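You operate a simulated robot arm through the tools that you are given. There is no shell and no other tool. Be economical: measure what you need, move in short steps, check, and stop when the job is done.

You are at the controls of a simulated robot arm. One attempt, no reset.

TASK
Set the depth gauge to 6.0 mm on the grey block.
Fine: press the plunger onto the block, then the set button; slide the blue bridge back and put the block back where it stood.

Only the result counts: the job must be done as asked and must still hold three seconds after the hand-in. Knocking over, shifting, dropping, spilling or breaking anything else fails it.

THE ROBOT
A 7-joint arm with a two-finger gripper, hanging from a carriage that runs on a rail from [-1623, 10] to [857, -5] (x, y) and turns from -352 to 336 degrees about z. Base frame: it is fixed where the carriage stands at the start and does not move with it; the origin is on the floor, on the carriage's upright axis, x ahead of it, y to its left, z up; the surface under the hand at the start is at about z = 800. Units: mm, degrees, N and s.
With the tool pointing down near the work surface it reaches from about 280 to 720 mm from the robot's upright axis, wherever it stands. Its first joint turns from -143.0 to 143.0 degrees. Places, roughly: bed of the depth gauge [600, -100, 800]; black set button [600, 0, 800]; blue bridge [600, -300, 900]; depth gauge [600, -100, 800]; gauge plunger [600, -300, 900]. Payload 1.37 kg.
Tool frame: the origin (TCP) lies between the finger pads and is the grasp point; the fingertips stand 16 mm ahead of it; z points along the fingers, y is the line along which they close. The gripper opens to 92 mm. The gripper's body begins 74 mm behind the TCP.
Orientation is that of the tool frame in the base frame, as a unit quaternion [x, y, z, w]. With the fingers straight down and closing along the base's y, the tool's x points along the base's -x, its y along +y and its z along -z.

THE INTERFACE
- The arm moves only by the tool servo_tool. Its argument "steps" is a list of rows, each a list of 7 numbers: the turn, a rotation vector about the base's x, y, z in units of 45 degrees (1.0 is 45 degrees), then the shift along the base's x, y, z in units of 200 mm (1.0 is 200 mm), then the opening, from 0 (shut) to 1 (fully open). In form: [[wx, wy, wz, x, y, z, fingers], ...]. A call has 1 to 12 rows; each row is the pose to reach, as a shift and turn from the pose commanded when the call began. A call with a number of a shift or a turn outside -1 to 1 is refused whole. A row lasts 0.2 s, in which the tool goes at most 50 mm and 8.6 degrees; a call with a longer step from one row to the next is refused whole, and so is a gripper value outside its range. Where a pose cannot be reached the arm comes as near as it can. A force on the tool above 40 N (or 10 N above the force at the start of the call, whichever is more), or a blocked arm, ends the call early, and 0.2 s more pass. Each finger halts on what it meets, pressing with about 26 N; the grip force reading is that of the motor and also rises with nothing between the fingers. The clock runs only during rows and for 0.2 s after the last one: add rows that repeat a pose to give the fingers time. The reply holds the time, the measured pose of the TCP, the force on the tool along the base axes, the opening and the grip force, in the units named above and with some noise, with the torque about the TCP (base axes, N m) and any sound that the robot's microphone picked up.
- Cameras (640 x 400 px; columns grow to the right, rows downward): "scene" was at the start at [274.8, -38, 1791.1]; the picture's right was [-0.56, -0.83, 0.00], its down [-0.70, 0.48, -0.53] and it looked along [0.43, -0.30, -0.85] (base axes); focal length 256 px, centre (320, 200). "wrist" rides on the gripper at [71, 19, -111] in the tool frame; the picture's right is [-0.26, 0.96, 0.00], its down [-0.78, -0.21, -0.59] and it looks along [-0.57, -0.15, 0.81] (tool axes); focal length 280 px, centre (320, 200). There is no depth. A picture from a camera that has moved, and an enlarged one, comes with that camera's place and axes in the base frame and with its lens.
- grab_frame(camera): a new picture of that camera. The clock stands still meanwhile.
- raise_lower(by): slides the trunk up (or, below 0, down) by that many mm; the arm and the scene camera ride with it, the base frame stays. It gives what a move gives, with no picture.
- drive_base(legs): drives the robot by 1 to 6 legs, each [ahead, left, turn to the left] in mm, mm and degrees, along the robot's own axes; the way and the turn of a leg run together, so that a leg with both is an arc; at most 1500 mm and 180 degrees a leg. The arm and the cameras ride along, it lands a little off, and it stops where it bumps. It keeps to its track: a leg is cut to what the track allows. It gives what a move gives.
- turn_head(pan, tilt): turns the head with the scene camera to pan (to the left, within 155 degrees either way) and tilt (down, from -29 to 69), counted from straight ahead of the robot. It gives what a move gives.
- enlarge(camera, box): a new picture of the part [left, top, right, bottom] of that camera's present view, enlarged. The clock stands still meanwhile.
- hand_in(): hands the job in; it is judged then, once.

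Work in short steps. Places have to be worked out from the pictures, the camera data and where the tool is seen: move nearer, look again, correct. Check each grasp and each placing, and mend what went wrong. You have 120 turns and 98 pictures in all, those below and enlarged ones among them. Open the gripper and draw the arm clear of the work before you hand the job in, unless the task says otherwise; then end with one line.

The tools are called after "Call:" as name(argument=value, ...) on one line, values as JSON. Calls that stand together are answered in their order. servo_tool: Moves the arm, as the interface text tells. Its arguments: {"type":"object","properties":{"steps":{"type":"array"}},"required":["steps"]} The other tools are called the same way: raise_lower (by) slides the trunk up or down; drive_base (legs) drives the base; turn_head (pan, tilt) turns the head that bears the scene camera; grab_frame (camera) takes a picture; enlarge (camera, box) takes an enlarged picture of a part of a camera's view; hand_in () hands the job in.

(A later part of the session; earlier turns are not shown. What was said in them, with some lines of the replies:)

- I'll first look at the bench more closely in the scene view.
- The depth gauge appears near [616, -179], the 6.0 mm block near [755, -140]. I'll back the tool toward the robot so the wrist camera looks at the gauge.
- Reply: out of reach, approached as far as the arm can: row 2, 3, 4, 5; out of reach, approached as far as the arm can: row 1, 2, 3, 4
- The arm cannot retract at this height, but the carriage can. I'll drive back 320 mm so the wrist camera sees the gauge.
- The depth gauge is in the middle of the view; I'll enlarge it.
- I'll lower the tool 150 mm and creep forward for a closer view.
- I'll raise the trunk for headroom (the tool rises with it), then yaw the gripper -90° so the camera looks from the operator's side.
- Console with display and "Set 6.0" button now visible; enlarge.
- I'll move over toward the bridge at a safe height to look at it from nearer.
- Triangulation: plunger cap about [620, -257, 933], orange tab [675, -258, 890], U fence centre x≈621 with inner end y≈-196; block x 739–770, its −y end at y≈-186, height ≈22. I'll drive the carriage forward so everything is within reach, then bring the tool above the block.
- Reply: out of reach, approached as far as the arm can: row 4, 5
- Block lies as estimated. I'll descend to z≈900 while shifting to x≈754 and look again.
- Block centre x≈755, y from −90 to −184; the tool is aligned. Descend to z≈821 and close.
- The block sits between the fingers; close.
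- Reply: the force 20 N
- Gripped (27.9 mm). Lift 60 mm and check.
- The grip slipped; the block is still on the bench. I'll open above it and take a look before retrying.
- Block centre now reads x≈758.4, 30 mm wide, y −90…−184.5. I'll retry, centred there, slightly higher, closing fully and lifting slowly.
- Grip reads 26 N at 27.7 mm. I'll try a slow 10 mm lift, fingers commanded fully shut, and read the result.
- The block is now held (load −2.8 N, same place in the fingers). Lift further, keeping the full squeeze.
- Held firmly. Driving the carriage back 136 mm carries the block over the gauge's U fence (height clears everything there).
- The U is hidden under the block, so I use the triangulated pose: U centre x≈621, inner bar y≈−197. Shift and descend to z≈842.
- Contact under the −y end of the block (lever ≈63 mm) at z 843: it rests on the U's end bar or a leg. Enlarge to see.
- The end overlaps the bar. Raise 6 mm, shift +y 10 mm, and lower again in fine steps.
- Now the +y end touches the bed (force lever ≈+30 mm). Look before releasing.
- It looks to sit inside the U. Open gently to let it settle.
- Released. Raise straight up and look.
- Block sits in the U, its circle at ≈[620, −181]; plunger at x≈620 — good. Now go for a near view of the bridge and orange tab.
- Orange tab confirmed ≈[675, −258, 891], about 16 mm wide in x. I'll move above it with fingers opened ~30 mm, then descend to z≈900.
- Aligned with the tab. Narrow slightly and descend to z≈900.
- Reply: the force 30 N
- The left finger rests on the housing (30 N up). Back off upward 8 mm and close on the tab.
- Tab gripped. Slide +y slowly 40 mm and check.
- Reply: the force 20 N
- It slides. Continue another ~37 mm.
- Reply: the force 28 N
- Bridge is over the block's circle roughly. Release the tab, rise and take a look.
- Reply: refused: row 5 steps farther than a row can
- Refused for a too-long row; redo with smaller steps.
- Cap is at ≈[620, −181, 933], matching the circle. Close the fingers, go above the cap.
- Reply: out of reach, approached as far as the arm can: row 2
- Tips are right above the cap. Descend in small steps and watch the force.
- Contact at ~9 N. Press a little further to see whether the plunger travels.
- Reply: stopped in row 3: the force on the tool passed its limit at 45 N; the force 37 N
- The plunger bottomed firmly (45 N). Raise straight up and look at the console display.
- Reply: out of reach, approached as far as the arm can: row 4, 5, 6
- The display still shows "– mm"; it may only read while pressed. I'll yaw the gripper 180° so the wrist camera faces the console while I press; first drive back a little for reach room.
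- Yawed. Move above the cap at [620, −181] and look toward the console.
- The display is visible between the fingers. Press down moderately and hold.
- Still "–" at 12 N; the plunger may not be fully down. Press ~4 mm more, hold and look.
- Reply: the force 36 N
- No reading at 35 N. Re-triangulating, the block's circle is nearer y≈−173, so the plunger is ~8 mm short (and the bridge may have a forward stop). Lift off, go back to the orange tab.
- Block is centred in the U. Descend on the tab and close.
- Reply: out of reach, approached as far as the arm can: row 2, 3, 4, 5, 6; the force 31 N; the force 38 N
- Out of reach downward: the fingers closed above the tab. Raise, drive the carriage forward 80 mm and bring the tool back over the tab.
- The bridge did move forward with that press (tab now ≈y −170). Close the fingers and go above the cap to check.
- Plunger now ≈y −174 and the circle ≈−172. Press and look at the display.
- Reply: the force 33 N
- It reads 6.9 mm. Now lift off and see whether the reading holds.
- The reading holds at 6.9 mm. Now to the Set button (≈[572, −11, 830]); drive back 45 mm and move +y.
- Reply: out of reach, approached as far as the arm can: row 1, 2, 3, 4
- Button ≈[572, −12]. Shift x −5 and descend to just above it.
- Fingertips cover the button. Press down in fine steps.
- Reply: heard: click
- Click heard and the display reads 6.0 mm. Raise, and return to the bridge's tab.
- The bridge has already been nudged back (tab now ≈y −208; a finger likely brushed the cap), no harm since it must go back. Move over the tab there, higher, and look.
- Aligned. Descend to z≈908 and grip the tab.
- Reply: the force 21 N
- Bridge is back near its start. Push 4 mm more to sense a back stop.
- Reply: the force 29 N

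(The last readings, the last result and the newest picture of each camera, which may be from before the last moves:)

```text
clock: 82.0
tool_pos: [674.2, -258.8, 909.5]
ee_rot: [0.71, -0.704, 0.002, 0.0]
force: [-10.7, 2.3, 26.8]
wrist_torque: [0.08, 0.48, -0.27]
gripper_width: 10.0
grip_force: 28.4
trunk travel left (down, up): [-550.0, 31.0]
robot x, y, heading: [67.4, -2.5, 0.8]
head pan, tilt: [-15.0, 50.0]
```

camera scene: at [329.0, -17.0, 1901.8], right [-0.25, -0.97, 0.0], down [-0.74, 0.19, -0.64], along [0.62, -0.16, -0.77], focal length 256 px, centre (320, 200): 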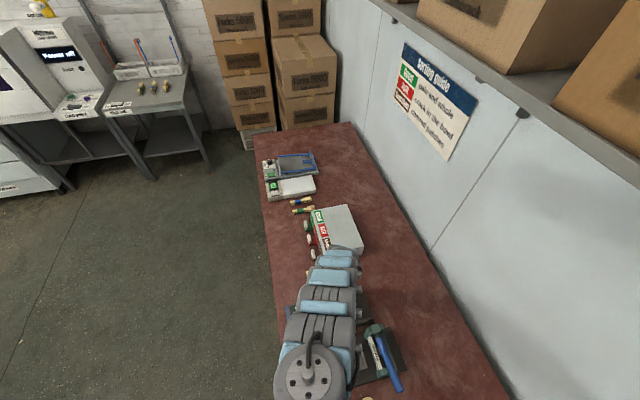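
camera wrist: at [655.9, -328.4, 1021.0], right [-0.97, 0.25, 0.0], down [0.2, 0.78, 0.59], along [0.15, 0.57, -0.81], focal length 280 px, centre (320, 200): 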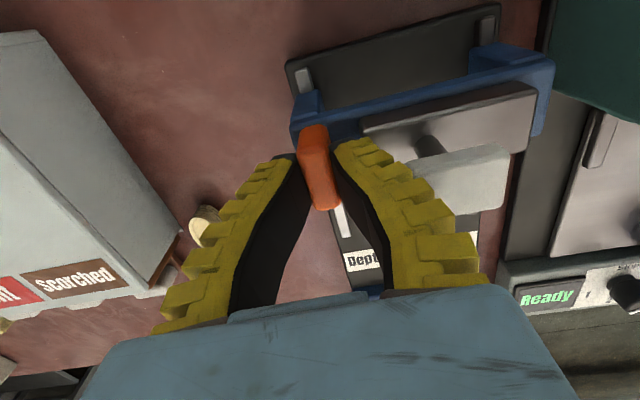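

Release the tab, rise, and move toward the block, then look.

Call:
servo_tool(steps=[[0, 0, 0, 0, 0, 0, 0.15], [0, 0, 0, 0, 0, 0, 0.3], [0, 0, 0, 0, 0, 0.05, 0.3], [0, 0, 0, 0, 0, 0.2, 0.3], [0, 0, 0, 0, 0, 0.35, 0.4]])

Call:
drive_base(legs=[[-54, 0, 0]])

Call:
servo_tool(steps=[[0, 0, 0, 0, 0.2, 0, 0.5], [0, 0, 0, 0, 0.4, 0, 0.5], [0, 0, 0, 0, 0.55, 0, 0.5], [0, 0, 0, 0, 0.7, 0, 0.5], [0, 0, 0, 0, 0.7, 0, 0.5]])

Call:
grab_frame(camera="wrist")

```text
clock: 83.2
tool_pos: [676.5, -257.0, 979.1]
ee_rot: [0.71, -0.704, 0.001, 0.0]
force: [-1.0, 0.1, -0.8]
wrist_torque: [-0.05, -0.03, 0.02]
gripper_width: 40.0
grip_force: 2.5
trunk travel left (down, up): [-550.0, 31.0]
robot x, y, heading: [66.8, 3.5, 0.5]
head pan, tilt: [-15.0, 50.0]
```

```text
clock: 84.2
tool_pos: [622.0, -256.9, 980.2]
ee_rot: [0.71, -0.704, 0.001, -0.001]
force: [0.7, 0.1, 0.3]
wrist_torque: [0.01, 0.0, 0.0]
gripper_width: 40.2
grip_force: 2.4
trunk travel left (down, up): [-550.0, 31.0]
robot x, y, heading: [13.1, 1.9, 0.5]
head pan, tilt: [-15.0, 50.0]
```

```text
clock: 85.4
tool_pos: [620.8, -118.4, 977.9]
ee_rot: [0.71, -0.704, 0.002, -0.001]
force: [0.7, -0.1, -0.7]
wrist_torque: [0.03, 0.0, 0.04]
gripper_width: 49.0
grip_force: 2.4
trunk travel left (down, up): [-550.0, 31.0]
robot x, y, heading: [13.6, -0.2, 0.8]
head pan, tilt: [-15.0, 50.0]
```

```text
32 pictures are left
camera wrist: at [602.9, -188.9, 1089.3], right [-0.97, 0.25, 0.0], down [0.2, 0.78, 0.59], along [0.15, 0.57, -0.81], focal length 280 px, centre (320, 200)
```

wrist: 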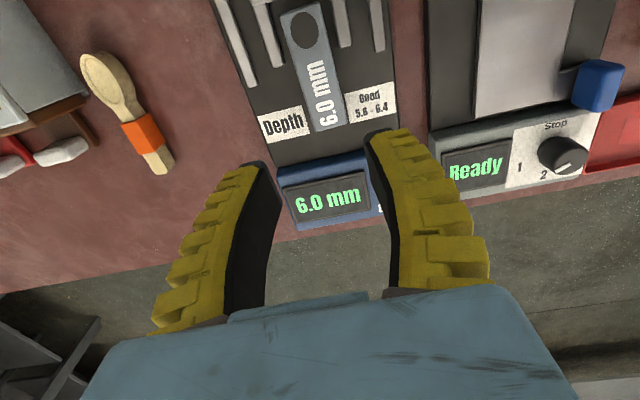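

Display holds 6.0. Enlarge the block to measure it.

Call:
enlarge(camera="wrist", box=[220, 0, 420, 180])

```text
2.22 times, centred on (320, 90) of wrist
camera zoom: at [602.9, -188.9, 1089.3], right [-0.97, 0.25, 0.0], down [0.2, 0.78, 0.59], along [0.15, 0.57, -0.81], focal length 623 px, centre (320, 444)
```

zoom: 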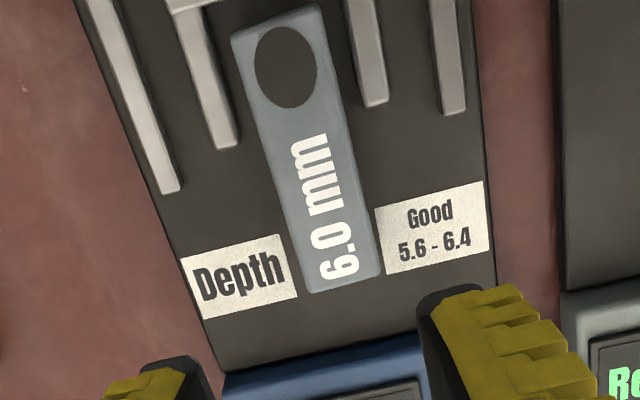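

Block centre x≈619, ends y −87/−185, so the same grasp offset applies at y≈−117. Descend to z≈839.

Call:
servo_tool(steps=[[0, 0, 0, -0.008, 0.005, -0.2, 0.5], [0, 0, 0, -0.008, 0.005, -0.4, 0.5], [0, 0, 0, -0.008, 0.005, -0.55, 0.5], [0, 0, 0, -0.008, 0.005, -0.65, 0.5], [0, 0, 0, -0.008, 0.005, -0.69, 0.5], [0, 0, 0, -0.008, 0.005, -0.69, 0.5]])

Call:
grab_frame(camera="wrist")

```text
clock: 86.8
tool_pos: [619.5, -116.7, 843.2]
ee_rot: [0.71, -0.704, 0.002, 0.0]
force: [-0.2, 0.6, -0.8]
wrist_torque: [-0.02, -0.03, -0.04]
gripper_width: 49.2
grip_force: 2.5
trunk travel left (down, up): [-550.0, 31.0]
robot x, y, heading: [6.3, -1.8, 0.4]
head pan, tilt: [-15.0, 50.0]
```

```text
30 pictures are left
camera wrist: at [602.3, -187.5, 952.8], right [-0.97, 0.25, 0.0], down [0.2, 0.78, 0.59], along [0.15, 0.57, -0.81], focal length 280 px, centre (320, 200)
```

wrist: 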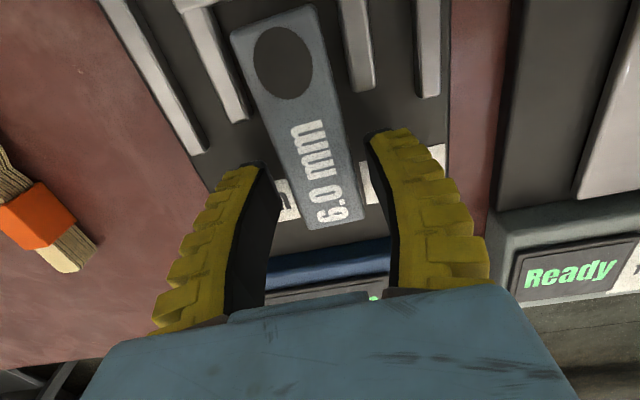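

Block is well between the fingers. Lower 4 mm and close fully.

Call:
servo_tool(steps=[[0, 0, 0, 0, 0, -0.02, 0.5], [0, 0, 0, 0, 0, -0.02, 0.35], [0, 0, 0, 0, 0, -0.02, 0.2], [0, 0, 0, 0, 0, -0.02, 0.1], [0, 0, 0, 0, 0, -0.02, 0], [0, 0, 0, 0, 0, -0.02, 0]])

Call:
servo_tool(steps=[[0, 0, 0, 0, 0, 0.01, 0], [0, 0, 0, 0, 0, 0.02, 0], [0, 0, 0, 0, 0, 0.03, 0], [0, 0, 0, 0, 0, 0.05, 0], [0, 0, 0, 0, 0, 0.08, 0], [0, 0, 0, 0, 0, 0.13, 0], [0, 0, 0, 0, 0, 0.18, 0], [0, 0, 0, 0, 0, 0.24, 0], [0, 0, 0, 0, 0, 0.3, 0]])

Call:
grab_frame(camera="wrist")

```text
clock: 88.2
tool_pos: [620.8, -116.3, 837.7]
ee_rot: [0.71, -0.704, 0.002, 0.0]
force: [-8.0, 2.2, 17.2]
wrist_torque: [0.01, 0.16, -0.02]
gripper_width: 27.5
grip_force: 26.2
trunk travel left (down, up): [-550.0, 31.0]
robot x, y, heading: [14.5, 1.0, 0.5]
head pan, tilt: [-15.0, 50.0]
```

```text
clock: 90.2
tool_pos: [621.1, -118.0, 897.4]
ee_rot: [0.71, -0.704, 0.002, 0.0]
force: [-0.6, -0.1, -2.0]
wrist_torque: [0.01, -0.04, -0.01]
gripper_width: 22.8
grip_force: 25.8
trunk travel left (down, up): [-550.0, 31.0]
robot x, y, heading: [9.2, -5.3, 0.4]
head pan, tilt: [-15.0, 50.0]
```

```text
29 pictures are left
camera wrist: at [602.4, -188.8, 1007.2], right [-0.97, 0.25, 0.0], down [0.2, 0.78, 0.59], along [0.15, 0.57, -0.81], focal length 280 px, centre (320, 200)
```

wrist: 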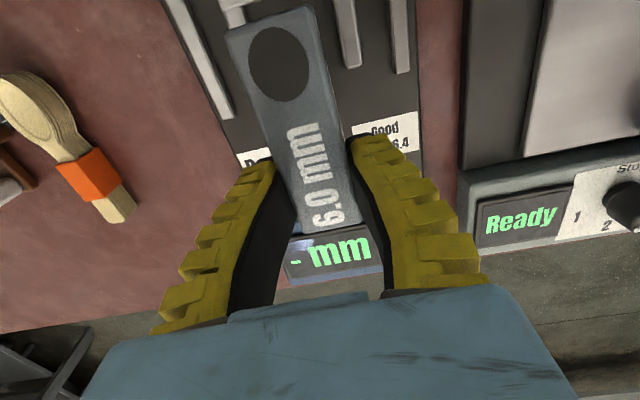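

Block held. Drive +135 mm to bring it back above its original spot (x≈756, y≈−117).

Call:
drive_base(legs=[[135, 0, 0]])

Call:
grab_frame(camera="wrist")

```text
clock: 91.5
tool_pos: [754.4, -117.2, 895.1]
ee_rot: [0.71, -0.704, 0.001, 0.0]
force: [0.3, -0.4, -2.0]
wrist_torque: [0.04, -0.01, 0.01]
gripper_width: 22.9
grip_force: 26.5
trunk travel left (down, up): [-550.0, 31.0]
robot x, y, heading: [147.5, 2.0, 0.6]
head pan, tilt: [-15.0, 50.0]
```

```text
28 pictures are left
camera wrist: at [735.9, -189.0, 1006.9], right [-0.97, 0.25, 0.0], down [0.2, 0.78, 0.59], along [0.15, 0.57, -0.81], focal length 280 px, centre (320, 200)
```

wrist: 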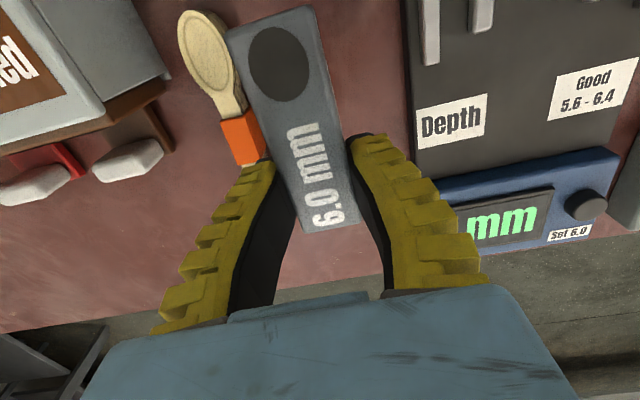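

In place. Descend to z≈828, then in fine steps to contact.

Call:
servo_tool(steps=[[0, 0, 0, 0.006, 0, -0.12, 0], [0, 0, 0, 0.006, 0, -0.22, 0], [0, 0, 0, 0.006, 0, -0.3, 0], [0, 0, 0, 0.006, 0, -0.33, 0], [0, 0, 0, 0.006, 0, -0.345, 0], [0, 0, 0, 0.006, 0, -0.345, 0]])

Call:
grab_frame(camera="wrist")

```text
clock: 92.9
tool_pos: [754.3, -117.7, 828.2]
ee_rot: [0.71, -0.704, 0.002, 0.0]
force: [0.0, -0.1, -2.3]
wrist_torque: [0.03, 0.0, -0.03]
gripper_width: 23.2
grip_force: 26.3
trunk travel left (down, up): [-550.0, 31.0]
robot x, y, heading: [149.7, 0.2, 0.5]
head pan, tilt: [-15.0, 50.0]
```

```text
27 pictures are left
camera wrist: at [736.3, -189.0, 938.6], right [-0.97, 0.25, 0.0], down [0.2, 0.78, 0.59], along [0.15, 0.57, -0.81], focal length 280 px, centre (320, 200)
```

wrist: 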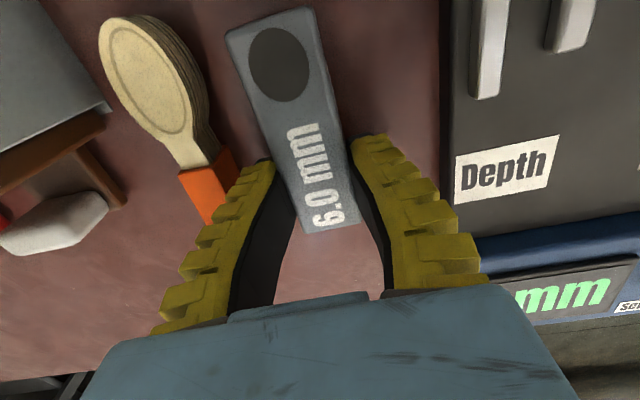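

Lower ~4 mm to contact.

Call:
servo_tool(steps=[[0, 0, 0, 0.004, 0, -0.01, 0], [0, 0, 0, 0.004, 0, -0.017, 0], [0, 0, 0, 0.004, 0, -0.022, 0], [0, 0, 0, 0.004, 0, -0.022, 0]])

```text
clock: 93.9
tool_pos: [757.0, -117.5, 823.0]
ee_rot: [0.71, -0.704, 0.001, -0.001]
force: [0.2, -0.6, -0.5]
wrist_torque: [-0.04, -0.01, 0.04]
gripper_width: 23.0
grip_force: 26.2
trunk travel left (down, up): [-550.0, 31.0]
robot x, y, heading: [143.0, -0.3, 0.9]
head pan, tilt: [-15.0, 50.0]
```

Touching (load relieved). One more millimetre, then open gently.

Call:
servo_tool(steps=[[0, 0, 0, 0, 0, -0.005, 0], [0, 0, 0, 0, 0, -0.005, 0.2], [0, 0, 0, 0, 0, -0.005, 0.3], [0, 0, 0, 0, 0, -0.005, 0.4], [0, 0, 0, 0, 0, -0.005, 0.48], [0, 0, 0, 0, 0, -0.005, 0.48]])

Call:
servo_tool(steps=[[0, 0, 0, 0, 0, 0.1, 0.48], [0, 0, 0, 0, 0, 0.3, 0.48], [0, 0, 0, 0, 0, 0.5, 0.48], [0, 0, 0, 0, -0.2, 0.65, 0.48]])

Call:
grab_frame(camera="wrist")

```text
clock: 95.3
tool_pos: [756.8, -118.6, 823.2]
ee_rot: [0.71, -0.704, 0.002, 0.0]
force: [-0.3, 0.8, -0.4]
wrist_torque: [0.02, 0.02, -0.01]
gripper_width: 47.5
grip_force: 2.3
trunk travel left (down, up): [-550.0, 31.0]
robot x, y, heading: [145.1, 3.0, 0.6]
head pan, tilt: [-15.0, 50.0]
```

```text
clock: 96.3
tool_pos: [756.4, -159.4, 950.6]
ee_rot: [0.711, -0.703, 0.002, 0.0]
force: [-0.8, 0.5, -0.1]
wrist_torque: [-0.09, -0.01, 0.0]
gripper_width: 47.2
grip_force: 2.3
trunk travel left (down, up): [-550.0, 31.0]
robot x, y, heading: [146.7, -2.5, 0.7]
head pan, tilt: [-15.0, 50.0]
```

```text
26 pictures are left
camera wrist: at [738.0, -230.9, 1061.6], right [-0.97, 0.25, 0.0], down [0.2, 0.78, 0.59], along [0.15, 0.57, -0.81], focal length 280 px, centre (320, 200)
```

wrist: 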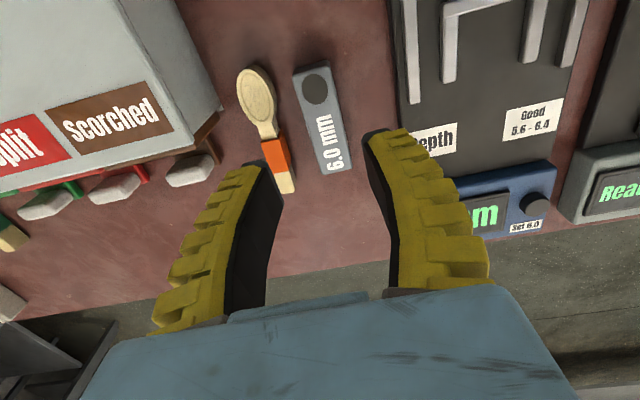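

Block is placed. To verify against the starting picture, I'll reproduce the earlier viewpoint: rotate back, rise, lower the trunk, drive back.

Call:
servo_tool(steps=[[0, 0, -0.17, 0.05, 0, 0.1, 0.5], [0, 0, -0.34, 0.1, 0, 0.2, 0.5], [0, 0, -0.51, 0.2, 0, 0.3, 0.5], [0, 0, -0.68, 0.3, 0, 0.4, 0.5], [0, 0, -0.85, 0.4, 0, 0.5, 0.5], [0, 0, -1, 0.5, 0, 0.6, 0.5]])

Call:
servo_tool(steps=[[0, 0, -0.17, 0, 0, 0.1, 0.6], [0, 0, -0.34, 0, 0, 0.2, 0.7], [0, 0, -0.51, 0, 0.05, 0.3, 0.8], [0, 0, -0.68, 0.05, 0.1, 0.4, 0.9], [0, 0, -0.85, 0.1, 0.13, 0.5, 1], [0, 0, -1, 0.1, 0.13, 0.65, 1]])

Call:
raise_lower(by=-100)

```text
clock: 97.7
tool_pos: [855.6, -157.0, 1070.6]
ee_rot: [-0.385, 0.923, -0.001, 0.0]
force: [-0.2, 0.5, -0.3]
wrist_torque: [0.01, -0.06, 0.02]
gripper_width: 49.0
grip_force: 1.7
trunk travel left (down, up): [-550.0, 31.0]
robot x, y, heading: [146.0, -1.5, 0.6]
head pan, tilt: [-15.0, 50.0]
```

```text
clock: 99.1
tool_pos: [873.9, -132.4, 1202.9]
ee_rot: [0.0, 1.0, 0.0, -0.002]
force: [-4.1, 0.2, -4.0]
wrist_torque: [-0.01, -0.39, 0.04]
gripper_width: 91.5
grip_force: 0.1
trunk travel left (down, up): [-550.0, 31.0]
robot x, y, heading: [142.4, 0.3, 0.5]
head pan, tilt: [-15.0, 50.0]
```

```text
clock: 100.4
tool_pos: [875.4, -130.8, 1105.7]
ee_rot: [-0.004, 1.0, -0.001, -0.001]
force: [-0.5, -0.5, -0.2]
wrist_torque: [-0.02, -0.02, -0.03]
gripper_width: 91.7
grip_force: 0.2
trunk travel left (down, up): [-450.0, 131.0]
robot x, y, heading: [140.9, -2.3, 0.7]
head pan, tilt: [-15.0, 50.0]
```

Call:
drive_base(legs=[[-471, 0, 0]])

Call:
servo_tool(steps=[[0, 0, 0, 0, 0, 0.05, 1], [0, 0, 0, 0, 0, 0.093, 1]])

Call:
enlarge(camera="wrist", box=[240, 130, 440, 280])

```text
clock: 103.2
tool_pos: [407.4, -133.3, 1105.3]
ee_rot: [-0.002, 1.0, -0.001, -0.001]
force: [-0.2, 0.8, 0.2]
wrist_torque: [0.0, 0.01, 0.03]
gripper_width: 91.7
grip_force: 0.0
trunk travel left (down, up): [-450.0, 131.0]
robot x, y, heading: [-320.0, -0.2, 0.3]
head pan, tilt: [-15.0, 50.0]
```

```text
clock: 103.8
tool_pos: [407.1, -133.5, 1122.1]
ee_rot: [-0.002, 1.0, -0.001, -0.003]
force: [-0.2, -0.9, -0.2]
wrist_torque: [0.01, 0.04, -0.02]
gripper_width: 91.9
grip_force: 0.0
trunk travel left (down, up): [-450.0, 131.0]
robot x, y, heading: [-321.7, -1.6, 0.3]
head pan, tilt: [-15.0, 50.0]
```

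```text
2.67 times, centred on (340, 205) of wrist
camera zoom: at [336.4, -114.2, 1232.4], right [0.26, 0.97, 0.0], down [0.78, -0.21, 0.59], along [0.57, -0.15, -0.81], focal length 748 px, centre (267, 187)
```

zoom: 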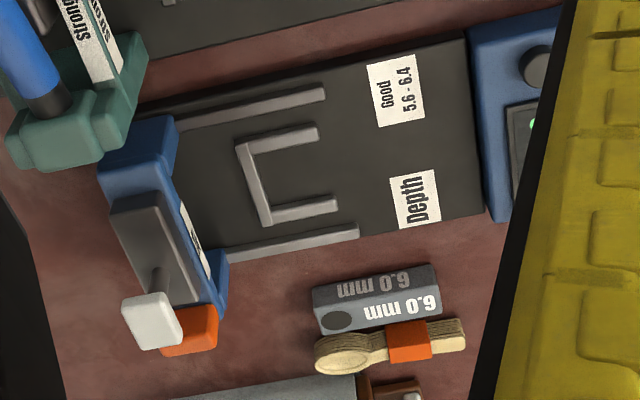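

Compared with the starting picture, the bridge is back within about 1–2 mm. The block is about 2 mm off its original spot, the neighbours look undisturbed, and the gripper is open and clear. Handing in.

Call:
hand_in()

```text
The job is handed in.
```

I set the depth gauge to 6.0 mm on the grey block: it read 6.9 mm, then 6.0 mm after I pressed Set. I slid the bridge back and put the block back within about 2 mm of where it stood.
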